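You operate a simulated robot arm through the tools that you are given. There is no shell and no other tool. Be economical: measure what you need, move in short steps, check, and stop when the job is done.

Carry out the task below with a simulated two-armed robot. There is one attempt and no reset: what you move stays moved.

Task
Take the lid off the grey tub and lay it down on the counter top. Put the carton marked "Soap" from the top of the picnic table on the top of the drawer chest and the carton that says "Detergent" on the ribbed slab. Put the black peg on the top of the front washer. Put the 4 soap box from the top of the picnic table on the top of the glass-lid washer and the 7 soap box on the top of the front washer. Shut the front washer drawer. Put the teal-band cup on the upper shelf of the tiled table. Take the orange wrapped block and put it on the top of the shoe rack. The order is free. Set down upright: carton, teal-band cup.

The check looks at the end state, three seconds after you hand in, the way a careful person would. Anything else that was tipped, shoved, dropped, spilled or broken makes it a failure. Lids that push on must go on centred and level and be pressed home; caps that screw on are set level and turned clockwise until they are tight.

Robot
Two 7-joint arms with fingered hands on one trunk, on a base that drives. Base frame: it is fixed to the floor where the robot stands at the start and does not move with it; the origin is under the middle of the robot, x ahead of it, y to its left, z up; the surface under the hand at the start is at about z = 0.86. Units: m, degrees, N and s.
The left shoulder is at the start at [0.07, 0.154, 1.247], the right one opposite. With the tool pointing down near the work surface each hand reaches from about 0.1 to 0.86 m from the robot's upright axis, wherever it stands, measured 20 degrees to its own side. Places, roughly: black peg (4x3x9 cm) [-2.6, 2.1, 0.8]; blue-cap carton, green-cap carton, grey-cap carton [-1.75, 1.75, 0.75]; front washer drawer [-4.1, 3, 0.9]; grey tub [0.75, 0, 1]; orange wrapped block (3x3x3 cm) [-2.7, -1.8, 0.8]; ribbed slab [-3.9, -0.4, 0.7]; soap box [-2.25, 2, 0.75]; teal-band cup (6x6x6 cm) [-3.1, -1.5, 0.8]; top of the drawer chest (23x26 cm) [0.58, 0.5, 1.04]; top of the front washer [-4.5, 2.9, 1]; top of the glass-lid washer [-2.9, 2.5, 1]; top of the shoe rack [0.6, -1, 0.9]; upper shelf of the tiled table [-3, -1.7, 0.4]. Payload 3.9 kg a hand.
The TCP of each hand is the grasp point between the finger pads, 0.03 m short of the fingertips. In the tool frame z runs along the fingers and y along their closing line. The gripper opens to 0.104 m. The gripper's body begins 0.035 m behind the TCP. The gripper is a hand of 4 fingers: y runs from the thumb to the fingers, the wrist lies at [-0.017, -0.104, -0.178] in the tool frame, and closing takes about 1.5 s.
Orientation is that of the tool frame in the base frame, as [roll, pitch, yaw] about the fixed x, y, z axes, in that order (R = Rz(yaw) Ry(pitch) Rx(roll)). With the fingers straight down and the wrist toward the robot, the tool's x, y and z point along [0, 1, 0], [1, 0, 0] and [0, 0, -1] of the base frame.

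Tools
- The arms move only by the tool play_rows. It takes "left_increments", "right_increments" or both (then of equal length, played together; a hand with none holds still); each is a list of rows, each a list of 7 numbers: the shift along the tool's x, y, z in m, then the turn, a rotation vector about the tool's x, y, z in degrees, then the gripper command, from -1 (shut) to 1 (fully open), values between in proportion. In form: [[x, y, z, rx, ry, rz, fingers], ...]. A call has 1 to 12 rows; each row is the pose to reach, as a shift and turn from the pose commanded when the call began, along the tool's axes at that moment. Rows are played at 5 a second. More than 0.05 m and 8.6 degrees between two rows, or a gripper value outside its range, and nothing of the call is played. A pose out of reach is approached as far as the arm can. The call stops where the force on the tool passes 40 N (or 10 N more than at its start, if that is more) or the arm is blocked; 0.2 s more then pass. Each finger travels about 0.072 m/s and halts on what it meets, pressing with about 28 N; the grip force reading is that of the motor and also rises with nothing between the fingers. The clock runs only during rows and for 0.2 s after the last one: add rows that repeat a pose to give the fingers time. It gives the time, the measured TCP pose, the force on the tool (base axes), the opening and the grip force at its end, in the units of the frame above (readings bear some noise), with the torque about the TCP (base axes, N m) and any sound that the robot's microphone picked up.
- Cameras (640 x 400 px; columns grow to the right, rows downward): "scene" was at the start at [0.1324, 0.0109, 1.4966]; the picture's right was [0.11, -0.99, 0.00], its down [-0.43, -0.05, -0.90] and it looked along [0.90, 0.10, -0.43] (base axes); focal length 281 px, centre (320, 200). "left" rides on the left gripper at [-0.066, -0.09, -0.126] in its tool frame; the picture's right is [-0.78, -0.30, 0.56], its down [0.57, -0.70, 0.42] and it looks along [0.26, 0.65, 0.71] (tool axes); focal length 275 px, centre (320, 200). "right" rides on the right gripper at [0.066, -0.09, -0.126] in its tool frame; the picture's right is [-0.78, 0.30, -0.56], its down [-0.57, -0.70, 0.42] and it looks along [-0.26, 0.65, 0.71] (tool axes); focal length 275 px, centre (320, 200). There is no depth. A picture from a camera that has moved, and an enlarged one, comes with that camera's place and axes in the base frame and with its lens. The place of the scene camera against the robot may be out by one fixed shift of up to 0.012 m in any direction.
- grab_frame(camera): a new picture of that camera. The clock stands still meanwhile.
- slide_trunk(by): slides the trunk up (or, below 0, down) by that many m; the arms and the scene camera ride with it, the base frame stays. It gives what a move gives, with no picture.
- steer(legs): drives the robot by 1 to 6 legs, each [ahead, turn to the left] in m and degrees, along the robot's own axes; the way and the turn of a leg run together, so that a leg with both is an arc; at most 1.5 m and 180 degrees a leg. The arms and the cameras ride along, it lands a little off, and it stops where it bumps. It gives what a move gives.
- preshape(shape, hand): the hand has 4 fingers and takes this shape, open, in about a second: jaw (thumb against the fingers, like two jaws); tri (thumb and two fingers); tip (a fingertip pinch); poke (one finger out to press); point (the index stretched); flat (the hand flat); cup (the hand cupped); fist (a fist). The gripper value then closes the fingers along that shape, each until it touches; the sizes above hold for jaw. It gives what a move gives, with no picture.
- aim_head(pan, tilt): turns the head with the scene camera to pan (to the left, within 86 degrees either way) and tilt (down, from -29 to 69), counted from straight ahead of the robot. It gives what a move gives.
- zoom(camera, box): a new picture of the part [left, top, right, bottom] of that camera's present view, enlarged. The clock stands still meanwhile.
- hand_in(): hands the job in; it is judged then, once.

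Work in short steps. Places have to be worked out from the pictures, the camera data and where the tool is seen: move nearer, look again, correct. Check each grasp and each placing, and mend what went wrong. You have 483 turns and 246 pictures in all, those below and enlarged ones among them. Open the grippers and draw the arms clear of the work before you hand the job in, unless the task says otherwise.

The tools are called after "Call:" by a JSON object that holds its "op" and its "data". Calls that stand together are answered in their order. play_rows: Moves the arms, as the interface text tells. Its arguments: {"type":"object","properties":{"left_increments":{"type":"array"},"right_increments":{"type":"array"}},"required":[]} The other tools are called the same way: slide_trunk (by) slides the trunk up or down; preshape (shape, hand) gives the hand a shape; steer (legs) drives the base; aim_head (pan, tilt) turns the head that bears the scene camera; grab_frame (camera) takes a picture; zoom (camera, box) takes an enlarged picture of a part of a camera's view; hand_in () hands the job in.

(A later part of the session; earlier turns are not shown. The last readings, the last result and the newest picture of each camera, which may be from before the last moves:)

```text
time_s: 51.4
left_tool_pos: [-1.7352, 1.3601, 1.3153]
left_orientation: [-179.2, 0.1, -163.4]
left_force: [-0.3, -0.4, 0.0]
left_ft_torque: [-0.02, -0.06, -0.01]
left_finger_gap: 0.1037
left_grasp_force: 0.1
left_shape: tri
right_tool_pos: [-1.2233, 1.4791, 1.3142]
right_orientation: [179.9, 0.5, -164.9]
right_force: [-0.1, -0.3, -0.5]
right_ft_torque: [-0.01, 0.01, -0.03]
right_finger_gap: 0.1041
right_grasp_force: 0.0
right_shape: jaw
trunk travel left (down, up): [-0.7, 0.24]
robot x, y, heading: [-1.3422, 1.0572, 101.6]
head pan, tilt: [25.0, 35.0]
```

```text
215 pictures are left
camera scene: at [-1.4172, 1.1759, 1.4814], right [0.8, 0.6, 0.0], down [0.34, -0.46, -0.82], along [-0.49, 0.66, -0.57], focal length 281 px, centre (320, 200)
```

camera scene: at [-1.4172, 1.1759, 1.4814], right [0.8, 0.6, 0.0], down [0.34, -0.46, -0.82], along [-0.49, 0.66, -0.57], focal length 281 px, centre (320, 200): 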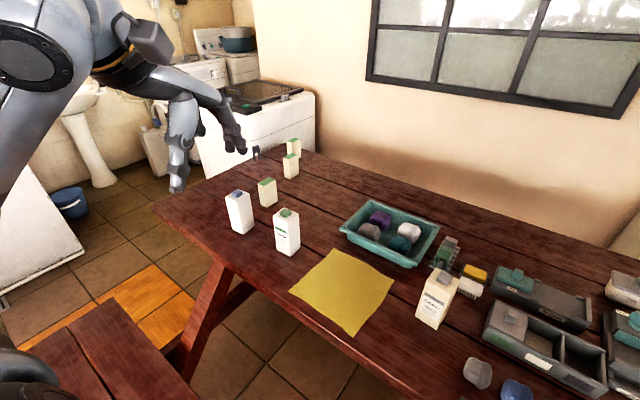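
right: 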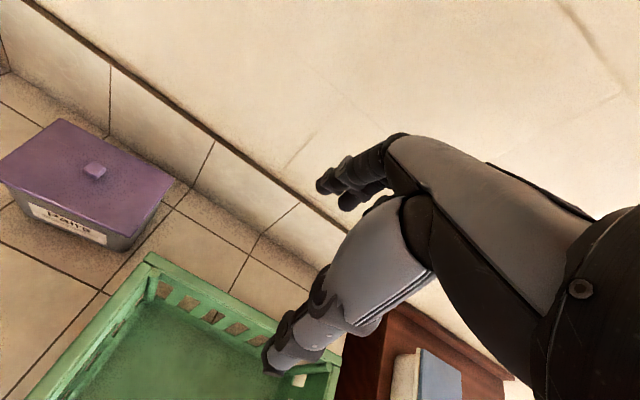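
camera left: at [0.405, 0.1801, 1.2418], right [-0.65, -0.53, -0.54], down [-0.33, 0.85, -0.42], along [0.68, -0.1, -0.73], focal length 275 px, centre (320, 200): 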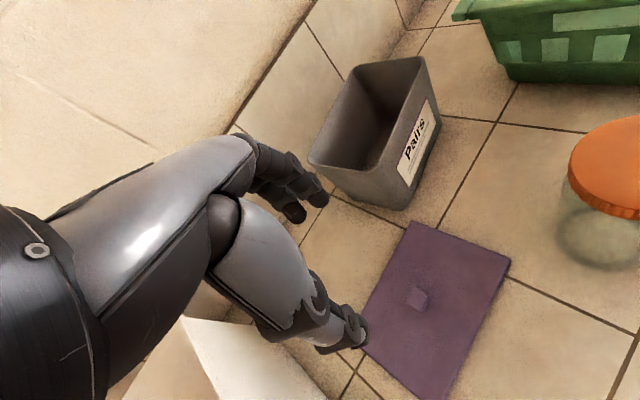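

Call:
{"op": "zoom", "data": {"camera": "scene", "box": [215, 180, 315, 260]}}

Call:
{"op": "zoom", "data": {"camera": "scene", "box": [240, 125, 320, 215]}}

Call:
{"op": "zoom", "data": {"camera": "scene", "box": [400, 260, 480, 340]}}

```text
5.00 times, centred on (265, 220) of scene
camera zoom: at [-1.4172, 1.1759, 1.4814], right [0.8, 0.6, 0.0], down [0.34, -0.46, -0.82], along [-0.49, 0.66, -0.57], focal length 1407 px, centre (595, 100)
```

zoom: 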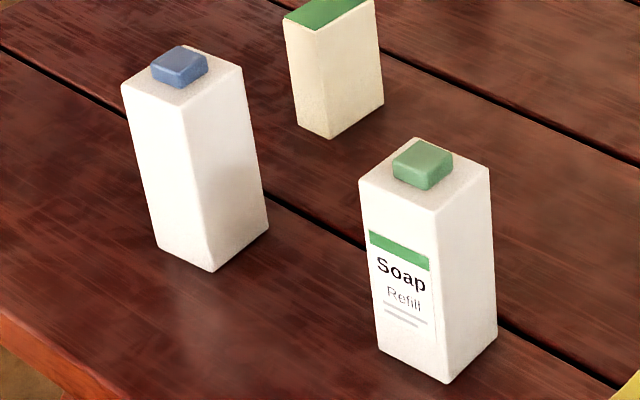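

```text
4.44 times, centred on (280, 170) of scene
camera zoom: at [-1.4172, 1.1759, 1.4814], right [0.8, 0.6, 0.0], down [0.34, -0.46, -0.82], along [-0.49, 0.66, -0.57], focal length 1250 px, centre (498, 333)
```

zoom: 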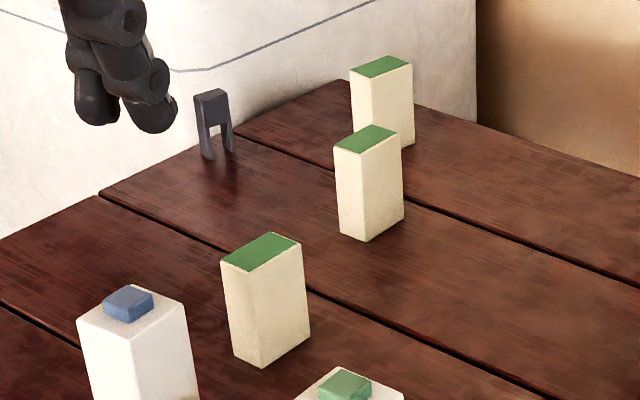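

```text
5.00 times, centred on (440, 300) of scene
camera zoom: at [-1.4172, 1.1759, 1.4814], right [0.8, 0.6, 0.0], down [0.34, -0.46, -0.82], along [-0.49, 0.66, -0.57], focal length 1407 px, centre (-280, -300)
```

zoom: 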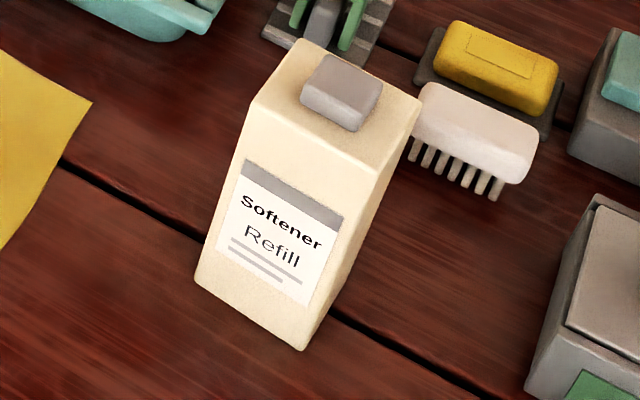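

Green cap is "Soap", grey is "Softener" and blue is likely "Detergent" (to be confirmed). The Soap carton is at about (-1.97, 1.72), axis-aligned, 6×6×16 cm. I'm moving a bit nearer.

Call:
{"op": "steer", "data": {"legs": [[0, 20], [0.12, 0]]}}

Call:
{"op": "preshape", "data": {"hand": "left", "shape": "jaw"}}

Call:
{"op": "grab_frame", "data": {"camera": "scene"}}

```text
time_s: 53.8
left_tool_pos: [-1.8803, 1.3079, 1.316]
left_orientation: [-179.3, 0.2, -143.2]
left_force: [0.0, -0.6, -0.9]
left_ft_torque: [0.02, -0.01, 0.01]
left_finger_gap: 0.1038
left_grasp_force: 0.1
left_shape: tri
right_tool_pos: [-1.4422, 1.5948, 1.314]
right_orientation: [179.9, 0.7, -144.6]
right_force: [0.0, -0.3, -0.4]
right_ft_torque: [0.01, 0.0, 0.01]
right_finger_gap: 0.1038
right_grasp_force: 0.1
right_shape: jaw
trunk travel left (down, up): [-0.7, 0.24]
robot x, y, heading: [-1.4114, 1.1605, 122.0]
head pan, tilt: [25.0, 35.0]
```

```text
time_s: 54.7
left_tool_pos: [-1.8803, 1.3088, 1.3157]
left_orientation: [-179.3, 0.1, -143.3]
left_force: [0.3, 0.3, -0.3]
left_ft_torque: [0.02, 0.02, 0.02]
left_finger_gap: 0.1039
left_grasp_force: 0.0
left_shape: jaw
right_tool_pos: [-1.4426, 1.5959, 1.3144]
right_orientation: [179.9, 0.6, -144.7]
right_force: [0.0, -1.1, 1.0]
right_ft_torque: [-0.01, 0.04, -0.01]
right_finger_gap: 0.1039
right_grasp_force: 0.0
right_shape: jaw
trunk travel left (down, up): [-0.7, 0.24]
robot x, y, heading: [-1.41, 1.1588, 122.3]
head pan, tilt: [25.0, 35.0]
```

```text
211 pictures are left
camera scene: at [-1.5196, 1.2494, 1.4814], right [0.54, 0.84, 0.0], down [0.48, -0.31, -0.82], along [-0.69, 0.44, -0.57], focal length 281 px, centre (320, 200)
```

scene: 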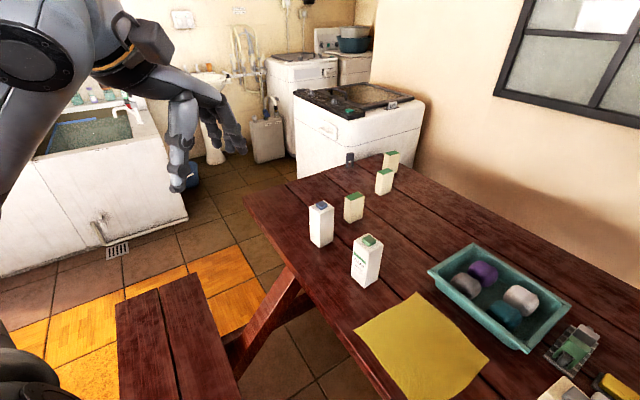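

I'm moving the left hand above the Soap carton, aligned with its faces.

Call:
{"op": "play_rows", "data": {"left_increments": [[-0.016, 0.034, 0.02, 0, 0, 3.3, 1], [-0.032, 0.068, 0.045, 0, 0, 6.7, 1], [-0.047, 0.103, 0.07, 0, 0, 10, 1], [-0.063, 0.137, 0.093, 0, 0, 13.3, 1], [-0.079, 0.171, 0.116, 0, 0, 16.7, 1], [-0.095, 0.206, 0.14, 0, 0, 20, 1], [-0.111, 0.24, 0.163, 0, 0, 23.3, 1], [-0.127, 0.274, 0.186, 0, 0, 26.7, 1], [-0.142, 0.308, 0.21, 0, 0, 30, 1], [-0.158, 0.343, 0.233, 0, 0, 33.4, 1], [-0.174, 0.377, 0.256, 0, 0, 36.7, 1], [-0.174, 0.377, 0.256, 0, 0, 36.7, 1]]}}

Call:
{"op": "grab_frame", "data": {"camera": "left"}}

Call:
{"op": "grab_frame", "data": {"camera": "scene"}}

```text
time_s: 57.3
left_tool_pos: [-1.9629, 1.7123, 1.0556]
left_orientation: [-179.6, 0.4, 180.0]
left_force: [0.0, -0.2, -0.1]
left_ft_torque: [0.03, 0.0, 0.02]
left_finger_gap: 0.1039
left_grasp_force: 0.1
left_shape: jaw
right_tool_pos: [-1.4419, 1.5958, 1.3136]
right_orientation: [179.8, 0.6, -144.6]
right_force: [0.3, 0.0, 0.5]
right_ft_torque: [0.01, -0.02, 0.04]
right_finger_gap: 0.1036
right_grasp_force: 0.0
right_shape: jaw
trunk travel left (down, up): [-0.7, 0.24]
robot x, y, heading: [-1.4056, 1.1586, 122.1]
head pan, tilt: [25.0, 35.0]
```

```text
210 pictures are left
camera left: at [-1.8984, 1.6222, 1.1812], right [0.78, -0.3, -0.55], down [-0.57, -0.7, -0.42], along [-0.26, 0.64, -0.72], focal length 275 px, centre (320, 200)
```

left: 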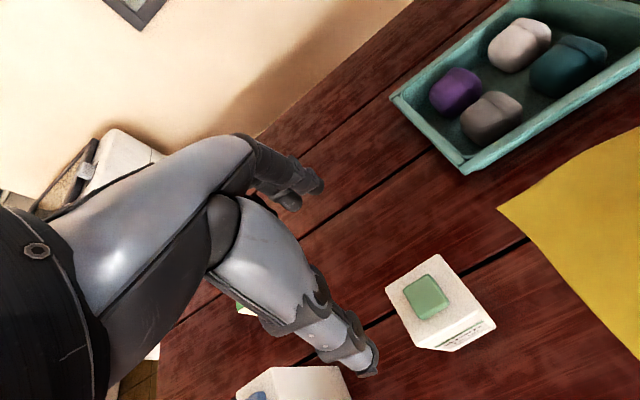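

```text
209 pictures are left
camera scene: at [-1.5198, 1.2482, 1.4814], right [0.54, 0.84, 0.0], down [0.48, -0.31, -0.82], along [-0.69, 0.44, -0.57], focal length 281 px, centre (320, 200)
```

scene: 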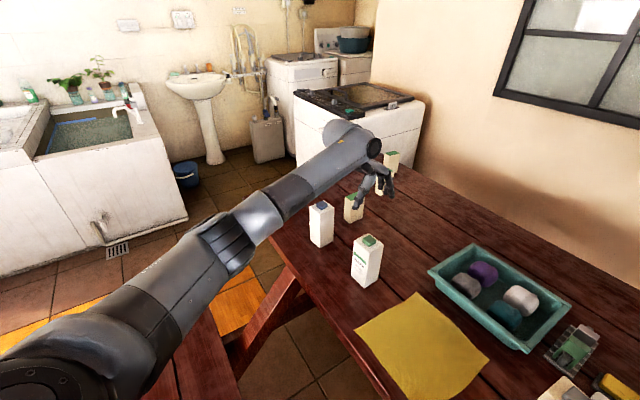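

Triangulating the two views puts the carton at about (-1.937, 1.684) with its top at z≈0.93. I'm correcting and lowering to just above it for a check.

Call:
{"op": "play_rows", "data": {"left_increments": [[-0.013, -0.014, 0.02, 0, 0, 0, 1], [-0.026, -0.028, 0.05, 0, 0, 0, 1], [-0.026, -0.028, 0.07, 0, 0, 0, 1], [-0.026, -0.028, 0.07, 0, 0, 0, 1]]}}

Call:
{"op": "grab_frame", "data": {"camera": "left"}}

Call:
{"op": "zoom", "data": {"camera": "scene", "box": [290, 140, 450, 300]}}

```text
time_s: 58.3
left_tool_pos: [-1.9373, 1.684, 0.9872]
left_orientation: [-179.6, 0.6, -179.8]
left_force: [0.0, -0.1, 0.3]
left_ft_torque: [0.0, 0.0, 0.01]
left_finger_gap: 0.1039
left_grasp_force: 0.1
left_shape: jaw
right_tool_pos: [-1.4436, 1.5965, 1.3137]
right_orientation: [179.9, 0.5, -144.6]
right_force: [0.6, 0.8, -0.4]
right_ft_torque: [0.02, 0.02, 0.01]
right_finger_gap: 0.1039
right_grasp_force: 0.0
right_shape: jaw
trunk travel left (down, up): [-0.7, 0.24]
robot x, y, heading: [-1.4094, 1.1575, 122.2]
head pan, tilt: [25.0, 35.0]
```

```text
208 pictures are left
camera left: at [-1.8725, 1.5945, 1.1139], right [0.78, -0.3, -0.55], down [-0.57, -0.71, -0.42], along [-0.26, 0.64, -0.72], focal length 275 px, centre (320, 200)
```

left: 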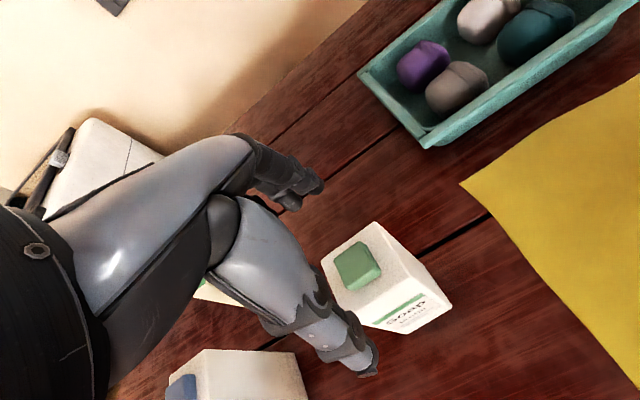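

```text
2.50 times, centred on (370, 220) of scene
camera zoom: at [-1.5195, 1.2495, 1.4814], right [0.54, 0.84, 0.0], down [0.48, -0.31, -0.82], along [-0.69, 0.44, -0.57], focal length 703 px, centre (195, 150)
```

zoom: 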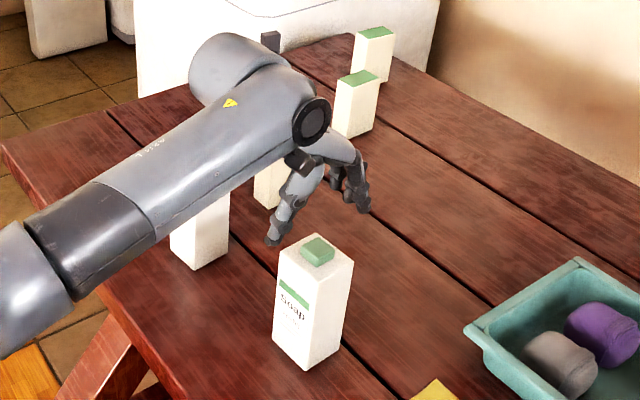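

The two cameras disagree a little on height, so I'm zooming the hand view.

Call:
{"op": "zoom", "data": {"camera": "left", "box": [280, 200, 480, 340]}}

```text
2.86 times, centred on (380, 270) of left
camera zoom: at [-1.8725, 1.5945, 1.1139], right [0.78, -0.3, -0.55], down [-0.57, -0.71, -0.42], along [-0.26, 0.64, -0.72], focal length 786 px, centre (149, 0)
```

zoom: 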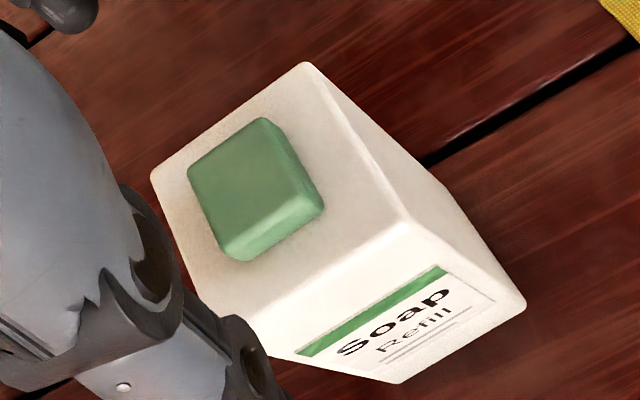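

Carton top is at (-1.935, 1.689, ~0.90). I'm lowering straight and closing.

Call:
{"op": "play_rows", "data": {"left_increments": [[-0.002, 0.005, 0.03, 0, 0, 0, 1], [-0.002, 0.005, 0.06, 0, 0, 0, 1], [-0.002, 0.005, 0.08, 0, 0, 0, 1], [-0.002, 0.005, 0.097, 0, 0, 0, 1], [-0.002, 0.005, 0.097, 0, 0, 0, 0.3], [-0.002, 0.005, 0.097, 0, 0, 0, -0.3], [-0.002, 0.005, 0.097, 0, 0, 0, -1], [-0.002, 0.005, 0.097, 0, 0, 0, -1], [-0.002, 0.005, 0.097, 0, 0, 0, -1], [-0.002, 0.005, 0.097, 0, 0, 0, -1], [-0.002, 0.005, 0.097, 0, 0, 0, -1]]}}

Call:
{"op": "grab_frame", "data": {"camera": "left"}}

Call:
{"op": "zoom", "data": {"camera": "scene", "box": [290, 140, 450, 300]}}

```text
time_s: 60.7
left_tool_pos: [-1.9359, 1.6894, 0.8893]
left_orientation: [-179.5, 0.6, -179.9]
left_force: [-0.5, 1.2, -0.6]
left_ft_torque: [0.06, 0.03, 0.0]
left_finger_gap: 0.0543
left_grasp_force: 27.9
left_shape: jaw
right_tool_pos: [-1.4415, 1.5976, 1.3133]
right_orientation: [179.9, 0.7, -144.7]
right_force: [0.5, 0.5, 0.4]
right_ft_torque: [0.03, 0.0, 0.01]
right_finger_gap: 0.1039
right_grasp_force: 0.0
right_shape: jaw
trunk travel left (down, up): [-0.7, 0.24]
robot x, y, heading: [-1.4103, 1.1589, 122.5]
head pan, tilt: [25.0, 35.0]
```

```text
205 pictures are left
camera left: at [-1.871, 1.599, 1.0159], right [0.78, -0.3, -0.55], down [-0.57, -0.71, -0.42], along [-0.26, 0.64, -0.72], focal length 275 px, centre (320, 200)
```

left: 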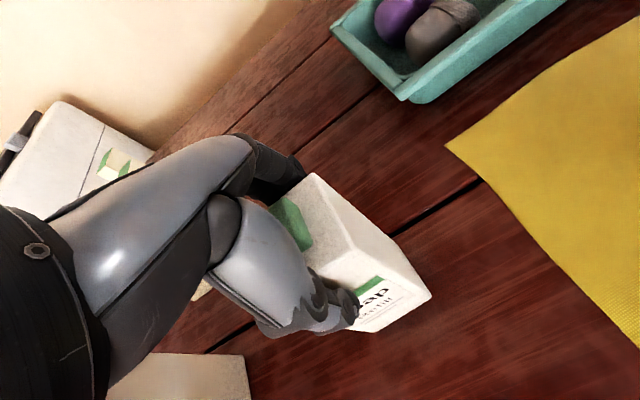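

```text
2.50 times, centred on (370, 220) of scene
camera zoom: at [-1.5197, 1.2498, 1.4813], right [0.54, 0.84, 0.0], down [0.48, -0.31, -0.82], along [-0.69, 0.44, -0.57], focal length 703 px, centre (195, 150)
```

zoom: 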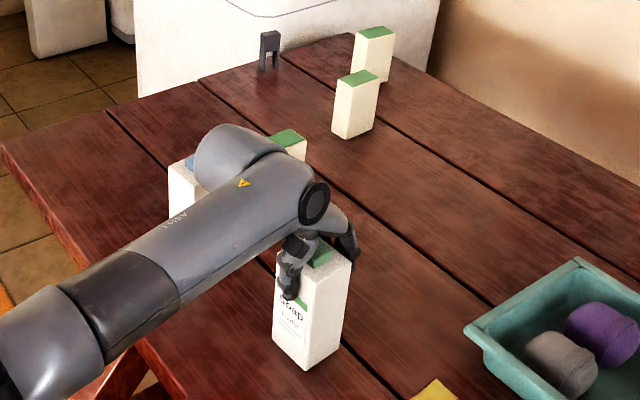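

The grip is good. I'm lifting straight up, then drawing it back toward the robot.

Call:
{"op": "play_rows", "data": {"left_increments": [[0, 0, -0.03, 0, 0, 0, -1], [0, 0, -0.07, 0, 0, 0, -1], [0, 0, -0.11, 0, 0, 0, -1], [0, 0, -0.15, 0, 0, 0, -1], [0, -0.03, -0.18, 0, 0, 0, -1], [-0.01, -0.07, -0.21, 0, 0, 0, -1], [-0.02, -0.11, -0.23, 0, 0, 0, -1], [-0.03, -0.15, -0.25, 0, 0, 0, -1], [-0.04, -0.19, -0.27, 0, 0, -5, -1], [-0.05, -0.23, -0.29, 0, 0, -10, -1], [-0.06, -0.27, -0.31, 0, 0, -15, -1], [-0.07, -0.31, -0.31, 0, 0, -20, -1]]}}

Call:
{"op": "grab_frame", "data": {"camera": "scene"}}

```text
refused: row 6 steps farther than a row can; nothing moved
```

```text
203 pictures are left
camera scene: at [-1.5197, 1.2498, 1.4813], right [0.54, 0.84, 0.0], down [0.48, -0.31, -0.82], along [-0.69, 0.44, -0.57], focal length 281 px, centre (320, 200)
```

scene: 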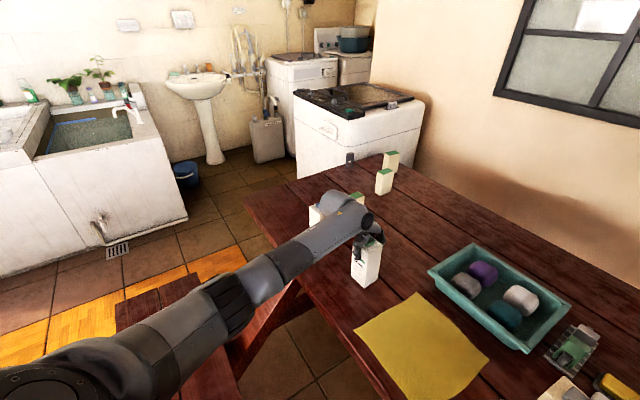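

One step was too long, so I'm replaying with smaller steps.

Call:
{"op": "play_rows", "data": {"left_increments": [[0, 0, -0.03, 0, 0, 0, -1], [0, 0, -0.07, 0, 0, 0, -1], [0, 0, -0.11, 0, 0, 0, -1], [0, 0, -0.15, 0, 0, 0, -1], [0, -0.025, -0.18, 0, 0, 0, -1], [-0.01, -0.06, -0.21, 0, 0, 0, -1], [-0.02, -0.1, -0.23, 0, 0, 0, -1], [-0.03, -0.14, -0.25, 0, 0, 0, -1], [-0.04, -0.18, -0.26, 0, 0, -5, -1], [-0.05, -0.22, -0.27, 0, 0, -10, -1], [-0.06, -0.26, -0.28, 0, 0, -15, -1], [-0.07, -0.3, -0.28, 0, 0, -20, -1]]}}

Call:
{"op": "grab_frame", "data": {"camera": "scene"}}

```text
time_s: 63.3
left_tool_pos: [-1.8738, 1.3921, 1.1695]
left_orientation: [-179.0, 0.4, -159.9]
left_force: [-0.1, 0.2, -6.8]
left_ft_torque: [-0.02, 0.03, 0.0]
left_finger_gap: 0.0542
left_grasp_force: 28.2
left_shape: jaw
left hand out of reach, approached as far as the arm can: row 12
right_tool_pos: [-1.4433, 1.5958, 1.3142]
right_orientation: [179.7, 0.5, -144.6]
right_force: [0.0, 0.2, 0.1]
right_ft_torque: [0.0, -0.01, 0.01]
right_finger_gap: 0.1039
right_grasp_force: 0.0
right_shape: jaw
trunk travel left (down, up): [-0.7, 0.24]
robot x, y, heading: [-1.4091, 1.1626, 122.3]
head pan, tilt: [25.0, 35.0]
```

```text
202 pictures are left
camera scene: at [-1.52, 1.2481, 1.4814], right [0.54, 0.84, 0.0], down [0.48, -0.31, -0.82], along [-0.69, 0.44, -0.57], focal length 281 px, centre (320, 200)
```

scene: 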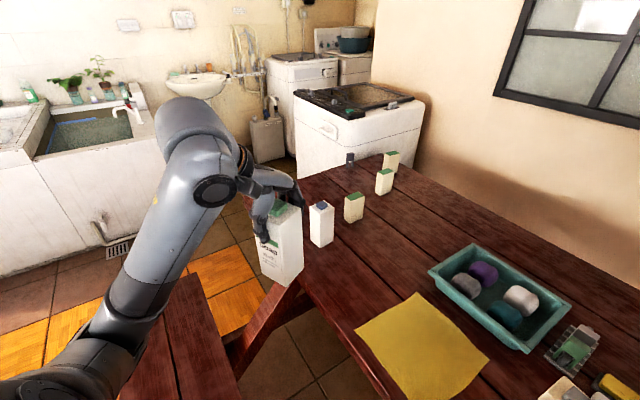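

The carton is held upright. I'm driving back to the drawer chest in steps, keeping clear of the clothes rack.

Call:
{"op": "steer", "data": {"legs": [[-0.3, 0], [0, -149], [0.95, 0], [0, 26.5]]}}

Call:
{"op": "aim_head", "data": {"pan": 10, "tilt": 35}}

Call:
{"op": "grab_frame", "data": {"camera": "scene"}}

```text
time_s: 77.2
left_tool_pos: [0.0457, 0.7961, 1.1675]
left_orientation: [-179.0, 0.4, 79.5]
left_force: [-0.1, 0.0, -5.5]
left_ft_torque: [-0.04, 0.04, -0.01]
left_finger_gap: 0.0537
left_grasp_force: 28.7
left_shape: jaw
right_tool_pos: [0.0009, 0.3232, 1.3135]
right_orientation: [179.9, 0.6, 94.8]
right_force: [-0.3, 0.5, -1.0]
right_ft_torque: [0.01, -0.03, 0.01]
right_finger_gap: 0.1038
right_grasp_force: 0.1
right_shape: jaw
trunk travel left (down, up): [-0.7, 0.24]
robot x, y, heading: [-0.3977, 0.5187, 1.8]
head pan, tilt: [25.0, 35.0]
```

```text
time_s: 77.9
left_tool_pos: [0.0459, 0.7963, 1.17]
left_orientation: [-179.0, 0.4, 79.4]
left_force: [-0.6, 0.3, -6.2]
left_ft_torque: [-0.01, 0.01, 0.0]
left_finger_gap: 0.0538
left_grasp_force: 28.1
left_shape: jaw
right_tool_pos: [-0.0002, 0.3244, 1.3141]
right_orientation: [179.9, 0.6, 94.7]
right_force: [0.7, -0.7, -0.8]
right_ft_torque: [-0.01, 0.03, -0.01]
right_finger_gap: 0.104
right_grasp_force: 0.0
right_shape: jaw
trunk travel left (down, up): [-0.7, 0.24]
robot x, y, heading: [-0.3965, 0.5176, 1.7]
head pan, tilt: [10.0, 35.0]
```

```text
201 pictures are left
camera scene: at [-0.2666, 0.5383, 1.4813], right [0.2, -0.98, 0.0], down [-0.56, -0.12, -0.82], along [0.8, 0.16, -0.57], focal length 281 px, centre (320, 200)
```

scene: 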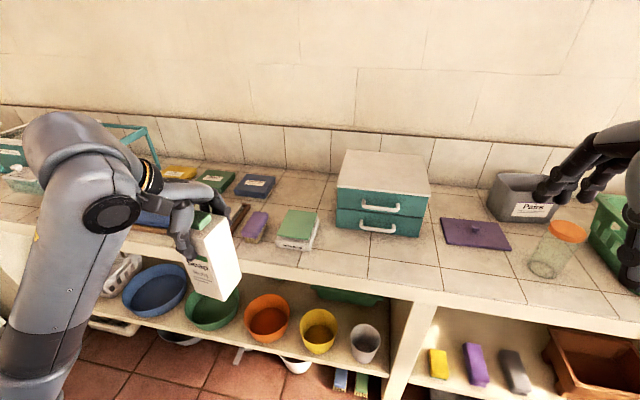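

The chest top is clear and centred near (0.56, 0.495). I'm raising the carton and driving closer.

Call:
{"op": "play_rows", "data": {"left_increments": [[0, 0, -0.04, 0, 0, 0, -1], [0, 0, -0.08, 0, 0, 0, -1], [0, 0, -0.12, 0, 0, 0, -1], [0, 0, -0.12, 0, 0, 0, -1]]}}

Call:
{"op": "steer", "data": {"legs": [[0.35, 0]]}}

```text
time_s: 78.9
left_tool_pos: [0.0433, 0.7954, 1.286]
left_orientation: [-179.0, 0.4, 79.5]
left_force: [0.7, 0.2, -5.9]
left_ft_torque: [0.01, 0.01, 0.05]
left_finger_gap: 0.0535
left_grasp_force: 28.0
left_shape: jaw
right_tool_pos: [0.0003, 0.3243, 1.3137]
right_orientation: [179.9, 0.6, 94.8]
right_force: [0.0, 0.2, 0.3]
right_ft_torque: [-0.02, -0.01, -0.01]
right_finger_gap: 0.1041
right_grasp_force: 0.0
right_shape: jaw
trunk travel left (down, up): [-0.7, 0.24]
robot x, y, heading: [-0.3958, 0.5171, 1.5]
head pan, tilt: [10.0, 35.0]
```

```text
time_s: 81.2
left_tool_pos: [0.3965, 0.806, 1.2861]
left_orientation: [-179.1, 0.4, 79.8]
left_force: [-1.0, -0.2, -6.4]
left_ft_torque: [0.01, 0.04, -0.01]
left_finger_gap: 0.0535
left_grasp_force: 27.8
left_shape: jaw
right_tool_pos: [0.3555, 0.3346, 1.3131]
right_orientation: [179.8, 0.6, 95.0]
right_force: [-1.0, -0.5, 0.4]
right_ft_torque: [-0.01, 0.02, 0.01]
right_finger_gap: 0.1036
right_grasp_force: 0.0
right_shape: jaw
trunk travel left (down, up): [-0.7, 0.24]
robot x, y, heading: [-0.0371, 0.5229, 1.8]
head pan, tilt: [10.0, 35.0]
```

I'm moving the carton over the chest top while shifting the right hand aside.

Call:
{"op": "play_rows", "data": {"left_increments": [[-0.034, 0.026, 0, 0, 0, -1.3, -1], [-0.068, 0.052, 0, 0, 0, -2.5, -1], [-0.102, 0.079, 0, 0, 0, -3.8, -1], [-0.136, 0.105, 0, 0, 0, -5, -1], [-0.17, 0.131, 0, 0, 0, -6.3, -1], [-0.205, 0.157, 0, 0, 0, -7.5, -1], [-0.239, 0.184, 0, 0, 0, -8.8, -1], [-0.273, 0.21, 0, 0, 0, -10, -1], [-0.273, 0.21, 0, 0, 0, -10, -1]], "right_increments": [[-0.03, 0, 0, 0, 0, 0, 1], [-0.06, -0.01, 0, 0, 0, 0, 1], [-0.09, -0.02, 0, 0, 0, 0, 1], [-0.12, -0.03, 0, 0, 0, 0, 1], [-0.12, -0.03, 0, 0, 0, 0, 1], [-0.12, -0.03, 0, 0, 0, 0, 1], [-0.12, -0.03, 0, 0, 0, 0, 1], [-0.12, -0.03, 0, 0, 0, 0, 1], [-0.12, -0.03, 0, 0, 0, 0, 1]]}}

Call:
{"op": "grab_frame", "data": {"camera": "scene"}}

Call:
{"op": "grab_frame", "data": {"camera": "left"}}

```text
time_s: 83.2
left_tool_pos: [0.5541, 0.5056, 1.282]
left_orientation: [-179.0, 0.2, 89.7]
left_force: [0.5, 0.9, -5.5]
left_ft_torque: [-0.03, -0.03, -0.01]
left_finger_gap: 0.0533
left_grasp_force: 27.7
left_shape: jaw
right_tool_pos: [0.337, 0.2146, 1.3128]
right_orientation: [179.8, 0.6, 95.0]
right_force: [0.8, 0.5, 0.2]
right_ft_torque: [-0.01, -0.01, -0.02]
right_finger_gap: 0.104
right_grasp_force: 0.1
right_shape: jaw
trunk travel left (down, up): [-0.7, 0.24]
robot x, y, heading: [-0.0372, 0.5325, 1.9]
head pan, tilt: [10.0, 35.0]
```

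```text
200 pictures are left
camera scene: at [0.0883, 0.5493, 1.4813], right [0.2, -0.98, 0.0], down [-0.56, -0.12, -0.82], along [0.8, 0.17, -0.57], focal length 281 px, centre (320, 200)
```

scene: 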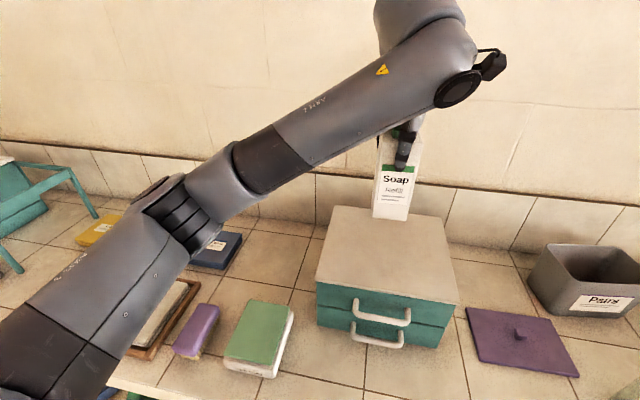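

```text
199 pictures are left
camera left: at [0.4668, 0.4384, 1.4087], right [-0.31, -0.78, -0.55], down [-0.71, 0.57, -0.41], along [0.64, 0.26, -0.73], focal length 275 px, centre (320, 200)
```

left: 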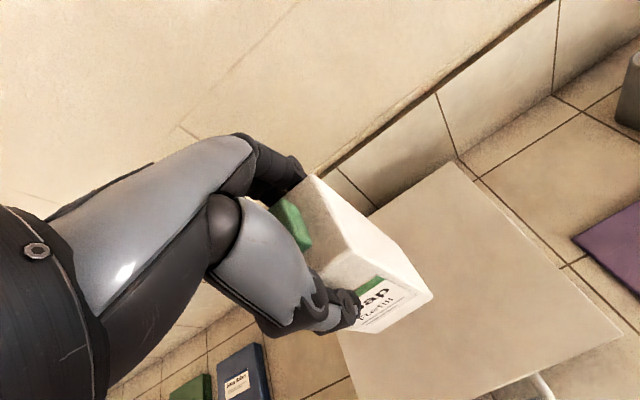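

The chest top spans x 0.45–0.695 from y 0.365 leftward, centred at about (0.573, 0.49). I'm lowering over its centre.

Call:
{"op": "play_rows", "data": {"left_increments": [[-0.008, 0.014, 0.03, 0, 0, 0, -1], [-0.01, 0.016, 0.06, 0, 0, 0, -1], [-0.01, 0.016, 0.068, 0, 0, 0, -1], [-0.01, 0.016, 0.076, 0, 0, 0, -1], [-0.01, 0.016, 0.084, 0, 0, 0, -1], [-0.01, 0.016, 0.092, 0, 0, 0, -1], [-0.01, 0.016, 0.1, 0, 0, 0, -1]]}}

Call:
{"op": "grab_frame", "data": {"camera": "scene"}}

```text
time_s: 84.8
left_tool_pos: [0.5691, 0.489, 1.184]
left_orientation: [-178.9, 0.2, 89.8]
left_force: [0.5, -0.1, -6.2]
left_ft_torque: [-0.04, 0.04, 0.03]
left_finger_gap: 0.0536
left_grasp_force: 28.3
left_shape: jaw
right_tool_pos: [0.3378, 0.2126, 1.3122]
right_orientation: [179.9, 0.5, 95.0]
right_force: [-0.3, 0.0, 0.2]
right_ft_torque: [0.0, -0.01, 0.01]
right_finger_gap: 0.104
right_grasp_force: 0.1
right_shape: jaw
trunk travel left (down, up): [-0.7, 0.24]
robot x, y, heading: [-0.0369, 0.5262, 1.7]
head pan, tilt: [10.0, 35.0]
```

```text
198 pictures are left
camera scene: at [0.0893, 0.5471, 1.4812], right [0.2, -0.98, 0.0], down [-0.56, -0.12, -0.82], along [0.8, 0.17, -0.57], focal length 281 px, centre (320, 200)
```

scene: 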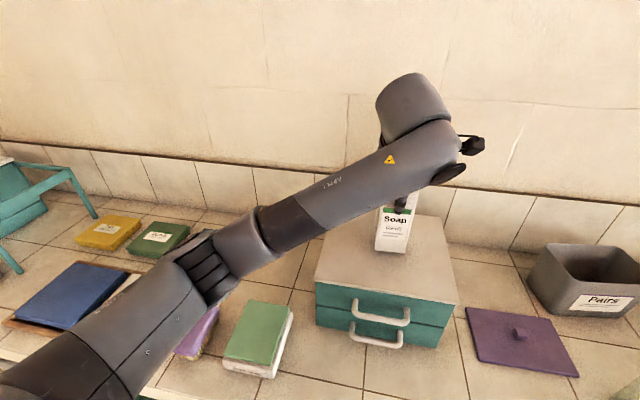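

Nearly down. I'm continuing in 5 mm steps until contact.

Call:
{"op": "play_rows", "data": {"left_increments": [[0, 0, 0.006, 0, 0, 0, -1], [0, 0, 0.011, 0, 0, 0, -1], [0, 0, 0.016, 0, 0, 0, -1], [0, 0, 0.02, 0, 0, 0, -1]]}}

```text
time_s: 85.8
left_tool_pos: [0.5668, 0.489, 1.1687]
left_orientation: [-179.4, 0.4, 89.8]
left_force: [5.9, -0.9, 15.2]
left_ft_torque: [0.03, -0.13, -0.04]
left_finger_gap: 0.0541
left_grasp_force: 28.3
left_shape: jaw
right_tool_pos: [0.3353, 0.2127, 1.3139]
right_orientation: [179.8, 0.6, 95.1]
right_force: [0.5, 0.2, -1.5]
right_ft_torque: [-0.03, -0.02, 0.02]
right_finger_gap: 0.1038
right_grasp_force: 0.0
right_shape: jaw
trunk travel left (down, up): [-0.7, 0.24]
robot x, y, heading: [-0.042, 0.5268, 1.9]
head pan, tilt: [10.0, 35.0]
```

Firm contact. I'm releasing and rising.

Call:
{"op": "play_rows", "data": {"left_increments": [[0, 0, -0.003, 0, 0, 0, -0.7], [0, 0, -0.003, 0, 0, 0, -0.2], [0, 0, -0.003, 0, 0, 0, 0.4], [0, 0, -0.003, 0, 0, 0, 1], [0, 0, -0.003, 0, 0, 0, 1], [0, 0, -0.003, 0, 0, 0, 1], [0, 0, -0.03, 0, 0, 0, 1], [0, 0, -0.07, 0, 0, 0, 1], [0, 0, -0.11, 0, 0, 0, 1], [0, 0, -0.15, 0, 0, 0, 1]]}}

Call:
{"op": "play_rows", "data": {"left_increments": [[0.02, -0.04, 0, 0, 0, 0, 1], [0.03, -0.08, 0, 0, 0, 0, 1], [0.04, -0.12, 0, 0, 0, 0, 1], [0.05, -0.16, 0, 0, 0, 0, 1], [0.08, -0.19, 0, 0, 0, 0, 1], [0.12, -0.2, 0, 0, 0, 0, 1], [0.16, -0.2, 0, 0, 0, 0, 1]]}}

Call:
{"op": "grab_frame", "data": {"camera": "scene"}}

```text
time_s: 88.0
left_tool_pos: [0.5706, 0.4911, 1.3151]
left_orientation: [-178.8, 0.2, 89.7]
left_force: [-0.2, -0.6, 0.3]
left_ft_torque: [-0.01, 0.0, -0.04]
left_finger_gap: 0.1038
left_grasp_force: 0.0
left_shape: jaw
right_tool_pos: [0.3367, 0.2131, 1.3129]
right_orientation: [179.7, 0.6, 95.0]
right_force: [-0.2, -0.7, 0.0]
right_ft_torque: [-0.01, -0.01, -0.02]
right_finger_gap: 0.1039
right_grasp_force: 0.1
right_shape: jaw
trunk travel left (down, up): [-0.7, 0.24]
robot x, y, heading: [-0.0405, 0.5287, 1.5]
head pan, tilt: [10.0, 35.0]
```

```text
time_s: 89.6
left_tool_pos: [0.3744, 0.6528, 1.3164]
left_orientation: [-179.0, 0.3, 89.7]
left_force: [0.3, -0.1, 0.1]
left_ft_torque: [-0.02, -0.05, -0.01]
left_finger_gap: 0.1038
left_grasp_force: 0.0
left_shape: jaw
right_tool_pos: [0.3363, 0.2155, 1.3139]
right_orientation: [179.8, 0.6, 94.9]
right_force: [-0.3, 0.0, 0.0]
right_ft_torque: [-0.02, 0.02, -0.01]
right_finger_gap: 0.1038
right_grasp_force: 0.1
right_shape: jaw
trunk travel left (down, up): [-0.7, 0.24]
robot x, y, heading: [-0.0332, 0.5277, 1.8]
head pan, tilt: [10.0, 35.0]
```

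```text
197 pictures are left
camera scene: at [0.087, 0.5505, 1.4814], right [0.2, -0.98, 0.0], down [-0.56, -0.12, -0.82], along [0.8, 0.17, -0.57], focal length 281 px, centre (320, 200)
```

scene: 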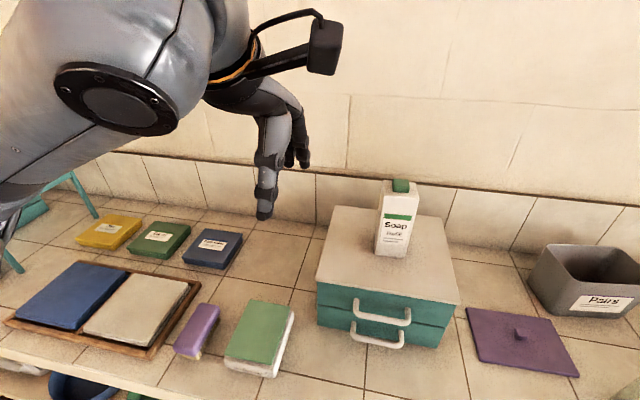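

Soap stands upright on the chest. Next I'm driving around the bench toward the left end of the table, checking on the way.

Call:
{"op": "steer", "data": {"legs": [[-0.36, 0], [0, 176], [1.2, 0]]}}

Call:
{"op": "aim_head", "data": {"pan": 0, "tilt": 25}}

Call:
{"op": "grab_frame", "data": {"camera": "scene"}}

```text
time_s: 104.8
left_tool_pos: [-2.0485, 0.6475, 1.3176]
left_orientation: [-179.1, 0.2, -100.8]
left_force: [0.0, 0.4, -0.5]
left_ft_torque: [0.0, -0.01, -0.04]
left_finger_gap: 0.1038
left_grasp_force: 0.0
left_shape: jaw
right_tool_pos: [-1.9303, 1.0724, 1.3125]
right_orientation: [179.8, 0.6, -95.6]
right_force: [-0.2, -0.4, 0.8]
right_ft_torque: [0.01, -0.01, -0.04]
right_finger_gap: 0.1039
right_grasp_force: 0.0
right_shape: jaw
trunk travel left (down, up): [-0.7, 0.24]
robot x, y, heading: [-1.6163, 0.693, 171.1]
head pan, tilt: [10.0, 35.0]
```

```text
time_s: 105.5
left_tool_pos: [-2.0478, 0.6483, 1.3173]
left_orientation: [-179.0, 0.2, -100.9]
left_force: [0.5, 0.0, 0.2]
left_ft_torque: [-0.04, 0.01, -0.01]
left_finger_gap: 0.1038
left_grasp_force: 0.1
left_shape: jaw
right_tool_pos: [-1.9313, 1.0711, 1.3132]
right_orientation: [179.9, 0.7, -95.5]
right_force: [0.0, 0.8, 0.3]
right_ft_torque: [-0.03, 0.02, 0.0]
right_finger_gap: 0.1041
right_grasp_force: 0.0
right_shape: jaw
trunk travel left (down, up): [-0.7, 0.24]
robot x, y, heading: [-1.6176, 0.6891, 171.0]
head pan, tilt: [0.0, 25.0]
```

```text
196 pictures are left
camera scene: at [-1.7684, 0.7157, 1.497], right [0.15, 0.99, 0.0], down [0.42, -0.07, -0.91], along [-0.9, 0.14, -0.42], focal length 281 px, centre (320, 200)
```

scene: 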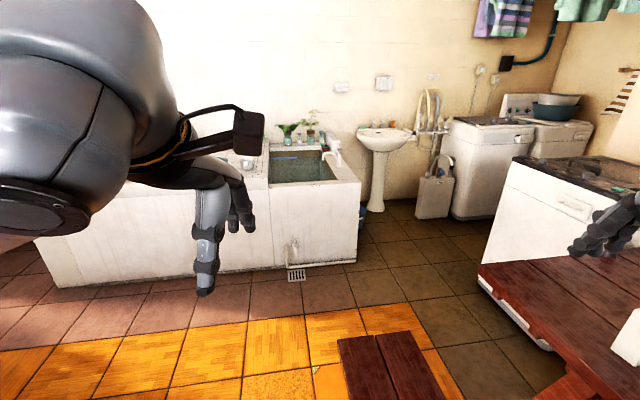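

The bench is to the right. I'm swinging slightly left around it, then going up into the space left of the table.

Call:
{"op": "steer", "data": {"legs": [[0, 28], [0.7, 0], [0, -27], [0.78, 0], [0, -80]]}}

Call:
{"op": "grab_frame", "data": {"camera": "scene"}}

```text
time_s: 119.4
left_tool_pos: [-3.1947, 0.9355, 1.3159]
left_orientation: [-179.0, 0.2, -178.4]
left_force: [-0.8, -0.4, -0.6]
left_ft_torque: [-0.03, -0.02, 0.0]
left_finger_gap: 0.1038
left_grasp_force: 0.0
left_shape: jaw
right_tool_pos: [-2.7566, 0.9137, 1.3135]
right_orientation: [179.7, 0.5, -173.0]
right_force: [-0.6, -0.4, 0.7]
right_ft_torque: [-0.02, 0.01, -0.03]
right_finger_gap: 0.1044
right_grasp_force: 0.1
right_shape: jaw
trunk travel left (down, up): [-0.7, 0.24]
robot x, y, heading: [-3.0586, 0.5311, 94.0]
head pan, tilt: [0.0, 25.0]
```

```text
195 pictures are left
camera scene: at [-3.0762, 0.6689, 1.4971], right [1.0, 0.07, 0.0], down [0.03, -0.42, -0.91], along [-0.06, 0.9, -0.42], focal length 281 px, centre (320, 200)
```

scene: 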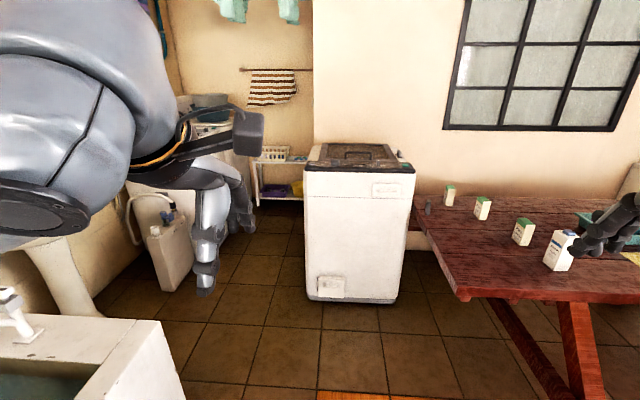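

The boxes and peg are visible from here, so I'm zooming to read the labels.

Call:
{"op": "zoom", "data": {"camera": "scene", "box": [410, 170, 590, 280]}}

Call:
{"op": "zoom", "data": {"camera": "scene", "box": [300, 130, 430, 220]}}

```text
3.56 times, centred on (500, 225) of scene
camera zoom: at [-3.0762, 0.6689, 1.4971], right [1.0, 0.07, 0.0], down [0.03, -0.42, -0.91], along [-0.06, 0.9, -0.42], focal length 1000 px, centre (-320, 111)
```

zoom: 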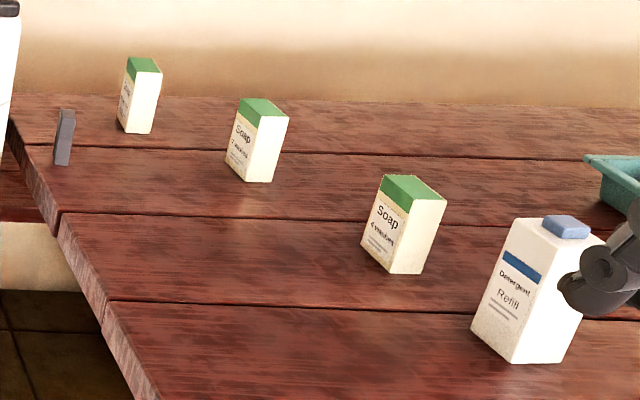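

```text
4.44 times, centred on (365, 175) of scene
camera zoom: at [-3.0762, 0.6689, 1.4971], right [1.0, 0.07, 0.0], down [0.03, -0.42, -0.91], along [-0.06, 0.9, -0.42], focal length 1250 px, centre (120, 311)
```

zoom: 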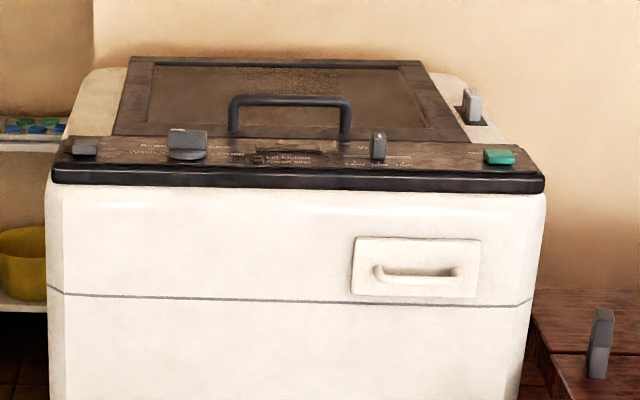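

Box nearest the Detergent reads "4 washes", and the blue carton is confirmed "Detergent". I'm driving up beside the table's left end.

Call:
{"op": "steer", "data": {"legs": [[0, -8], [1.1, 0], [0, -40]]}}

Call:
{"op": "aim_head", "data": {"pan": 0, "tilt": 40}}

Call:
{"op": "grab_frame", "data": {"camera": "scene"}}

```text
time_s: 127.5
left_tool_pos: [-2.7964, 2.0112, 1.3167]
left_orientation: [-179.1, 0.2, 136.0]
left_force: [-0.2, -0.2, 0.8]
left_ft_torque: [-0.01, 0.04, -0.04]
left_finger_gap: 0.104
left_grasp_force: 0.1
left_shape: jaw
right_tool_pos: [-2.5059, 1.682, 1.3131]
right_orientation: [179.9, 0.5, 141.2]
right_force: [0.3, 0.0, 0.1]
right_ft_torque: [0.01, 0.01, 0.02]
right_finger_gap: 0.104
right_grasp_force: 0.1
right_shape: jaw
trunk travel left (down, up): [-0.7, 0.24]
robot x, y, heading: [-2.9907, 1.6275, 48.2]
head pan, tilt: [0.0, 25.0]
```

```text
time_s: 128.2
left_tool_pos: [-2.7959, 2.0102, 1.3167]
left_orientation: [-179.1, 0.3, 136.1]
left_force: [0.3, 0.7, -0.3]
left_ft_torque: [-0.01, -0.01, 0.0]
left_finger_gap: 0.1038
left_grasp_force: 0.0
left_shape: jaw
right_tool_pos: [-2.5055, 1.6804, 1.3144]
right_orientation: [179.8, 0.6, 141.2]
right_force: [0.1, 0.2, -0.5]
right_ft_torque: [-0.01, 0.0, -0.01]
right_finger_gap: 0.1041
right_grasp_force: 0.0
right_shape: jaw
trunk travel left (down, up): [-0.7, 0.24]
robot x, y, heading: [-2.9931, 1.6264, 47.8]
head pan, tilt: [0.0, 40.0]
```

```text
192 pictures are left
camera scene: at [-2.912, 1.7274, 1.4739], right [0.74, -0.67, 0.0], down [-0.43, -0.48, -0.77], along [0.51, 0.57, -0.64], focal length 281 px, centre (320, 200)
```

scene: 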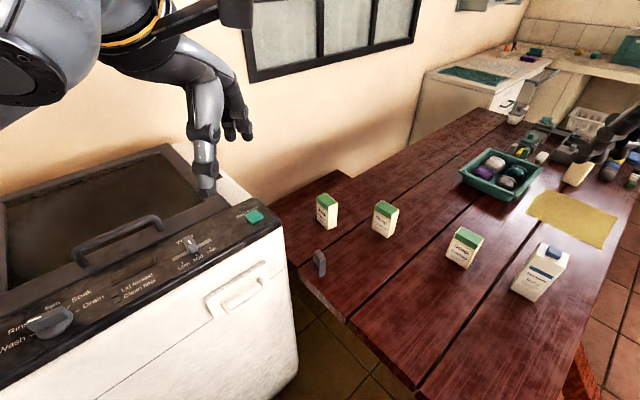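

Call:
{"op": "zoom", "data": {"camera": "scene", "box": [300, 180, 420, 260]}}

Call:
{"op": "zoom", "data": {"camera": "scene", "box": [430, 210, 590, 310]}}

Call:
{"op": "zoom", "data": {"camera": "scene", "box": [180, 170, 340, 300]}}

```text
5.00 times, centred on (360, 220) of scene
camera zoom: at [-2.912, 1.7274, 1.4739], right [0.74, -0.67, 0.0], down [-0.43, -0.48, -0.77], along [0.51, 0.57, -0.64], focal length 1407 px, centre (120, 100)
```

zoom: 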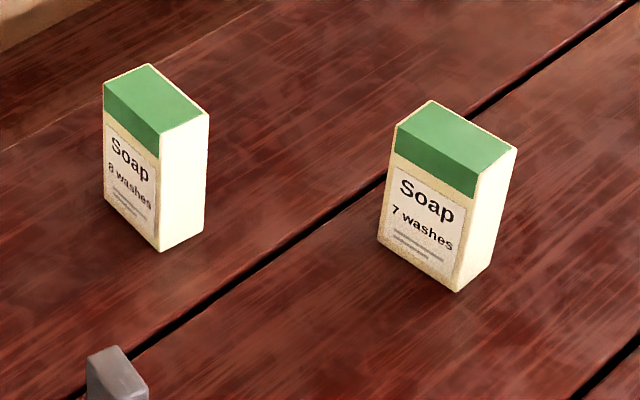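

```text
4.00 times, centred on (510, 260) of scene
camera zoom: at [-2.912, 1.7274, 1.4739], right [0.74, -0.67, 0.0], down [-0.43, -0.48, -0.77], along [0.51, 0.57, -0.64], focal length 1125 px, centre (-440, -40)
```

zoom: 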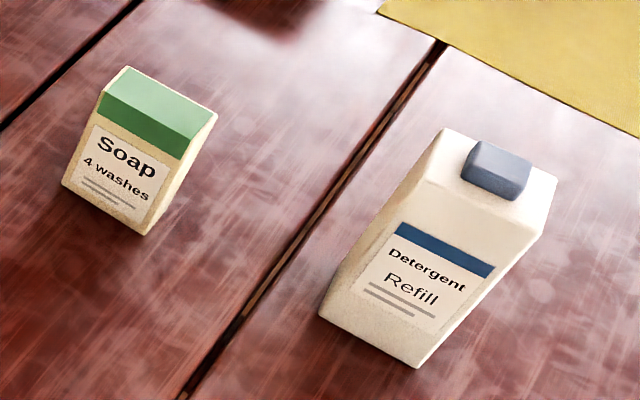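

```text
3.08 times, centred on (260, 235) of scene
camera zoom: at [-2.912, 1.7274, 1.4739], right [0.74, -0.67, 0.0], down [-0.43, -0.48, -0.77], along [0.51, 0.57, -0.64], focal length 866 px, centre (505, 92)
```

zoom: 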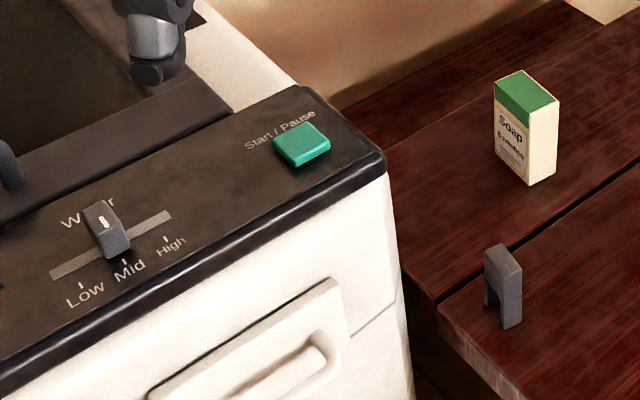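

Reading confirmed: box A is "4", box B is "7" and box C is "8". The 4 box is at about (-2.215, 1.851), its front facing -x. I'm moving the right hand above it.

Call:
{"op": "play_rows", "data": {"right_increments": [[-0.01, 0.026, 0.02, 0, 0, 4.3, 1], [-0.02, 0.052, 0.045, 0, 0, 8.6, 1], [-0.03, 0.079, 0.07, 0, 0, 12.8, 1], [-0.04, 0.105, 0.095, 0, 0, 17, 1], [-0.05, 0.131, 0.12, 0, 0, 21.3, 1], [-0.06, 0.158, 0.145, 0, 0, 25.6, 1], [-0.069, 0.184, 0.17, 0, 0, 29.9, 1], [-0.079, 0.21, 0.195, 0, 0, 34.2, 1], [-0.089, 0.236, 0.22, 0, 0, 38.5, 1], [-0.099, 0.263, 0.245, 0, 0, 42.7, 1], [-0.109, 0.289, 0.27, 0, 0, 47, 1], [-0.119, 0.315, 0.3, 0, 0, 51.2, 1]]}}

Call:
{"op": "grab_frame", "data": {"camera": "right"}}

Call:
{"op": "grab_frame", "data": {"camera": "scene"}}

```text
time_s: 130.8
left_tool_pos: [-2.7955, 2.0133, 1.3164]
left_orientation: [-178.9, 0.2, 136.0]
left_force: [0.9, 1.1, -0.7]
left_ft_torque: [0.03, 0.0, 0.01]
left_finger_gap: 0.1036
left_grasp_force: 0.1
left_shape: jaw
right_tool_pos: [-2.2143, 1.8501, 1.0144]
right_orientation: [179.4, 0.2, 90.1]
right_force: [-0.1, 0.4, 0.2]
right_ft_torque: [-0.03, 0.0, 0.02]
right_finger_gap: 0.104
right_grasp_force: 0.1
right_shape: jaw
trunk travel left (down, up): [-0.7, 0.24]
robot x, y, heading: [-2.9895, 1.6247, 48.0]
head pan, tilt: [0.0, 40.0]
```

```text
188 pictures are left
camera right: at [-2.3052, 1.9156, 1.1376], right [0.29, -0.77, 0.56], down [-0.7, -0.58, -0.43], along [0.66, -0.27, -0.71], focal length 275 px, centre (320, 200)
```

right: 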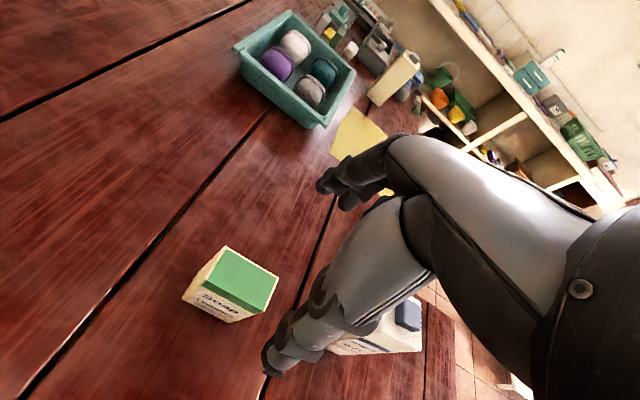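

```text
187 pictures are left
camera scene: at [-2.911, 1.7296, 1.4736], right [0.74, -0.67, 0.0], down [-0.43, -0.48, -0.76], along [0.51, 0.57, -0.64], focal length 281 px, centre (320, 200)
```

scene: 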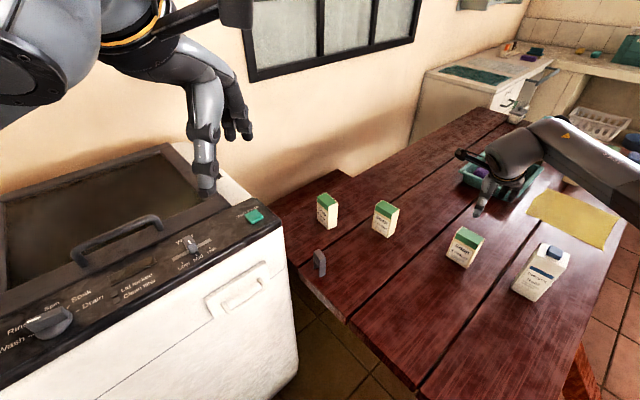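

Call:
{"op": "zoom", "data": {"camera": "right", "box": [160, 220, 300, 340]}}

```text
3.33 times, centred on (230, 280) of right
camera zoom: at [-2.3052, 1.9156, 1.1376], right [0.29, -0.77, 0.56], down [-0.7, -0.58, -0.43], along [0.66, -0.27, -0.71], focal length 918 px, centre (620, -67)
```

zoom: 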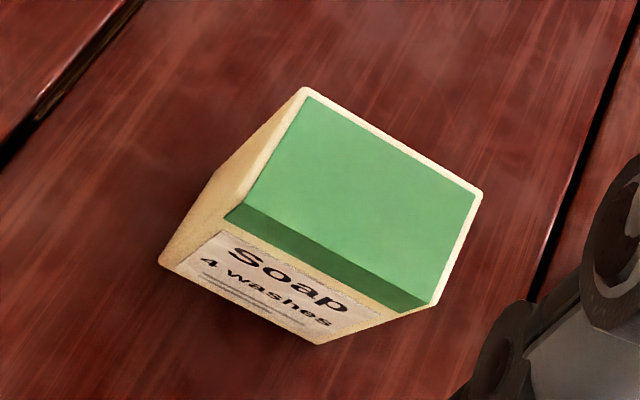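

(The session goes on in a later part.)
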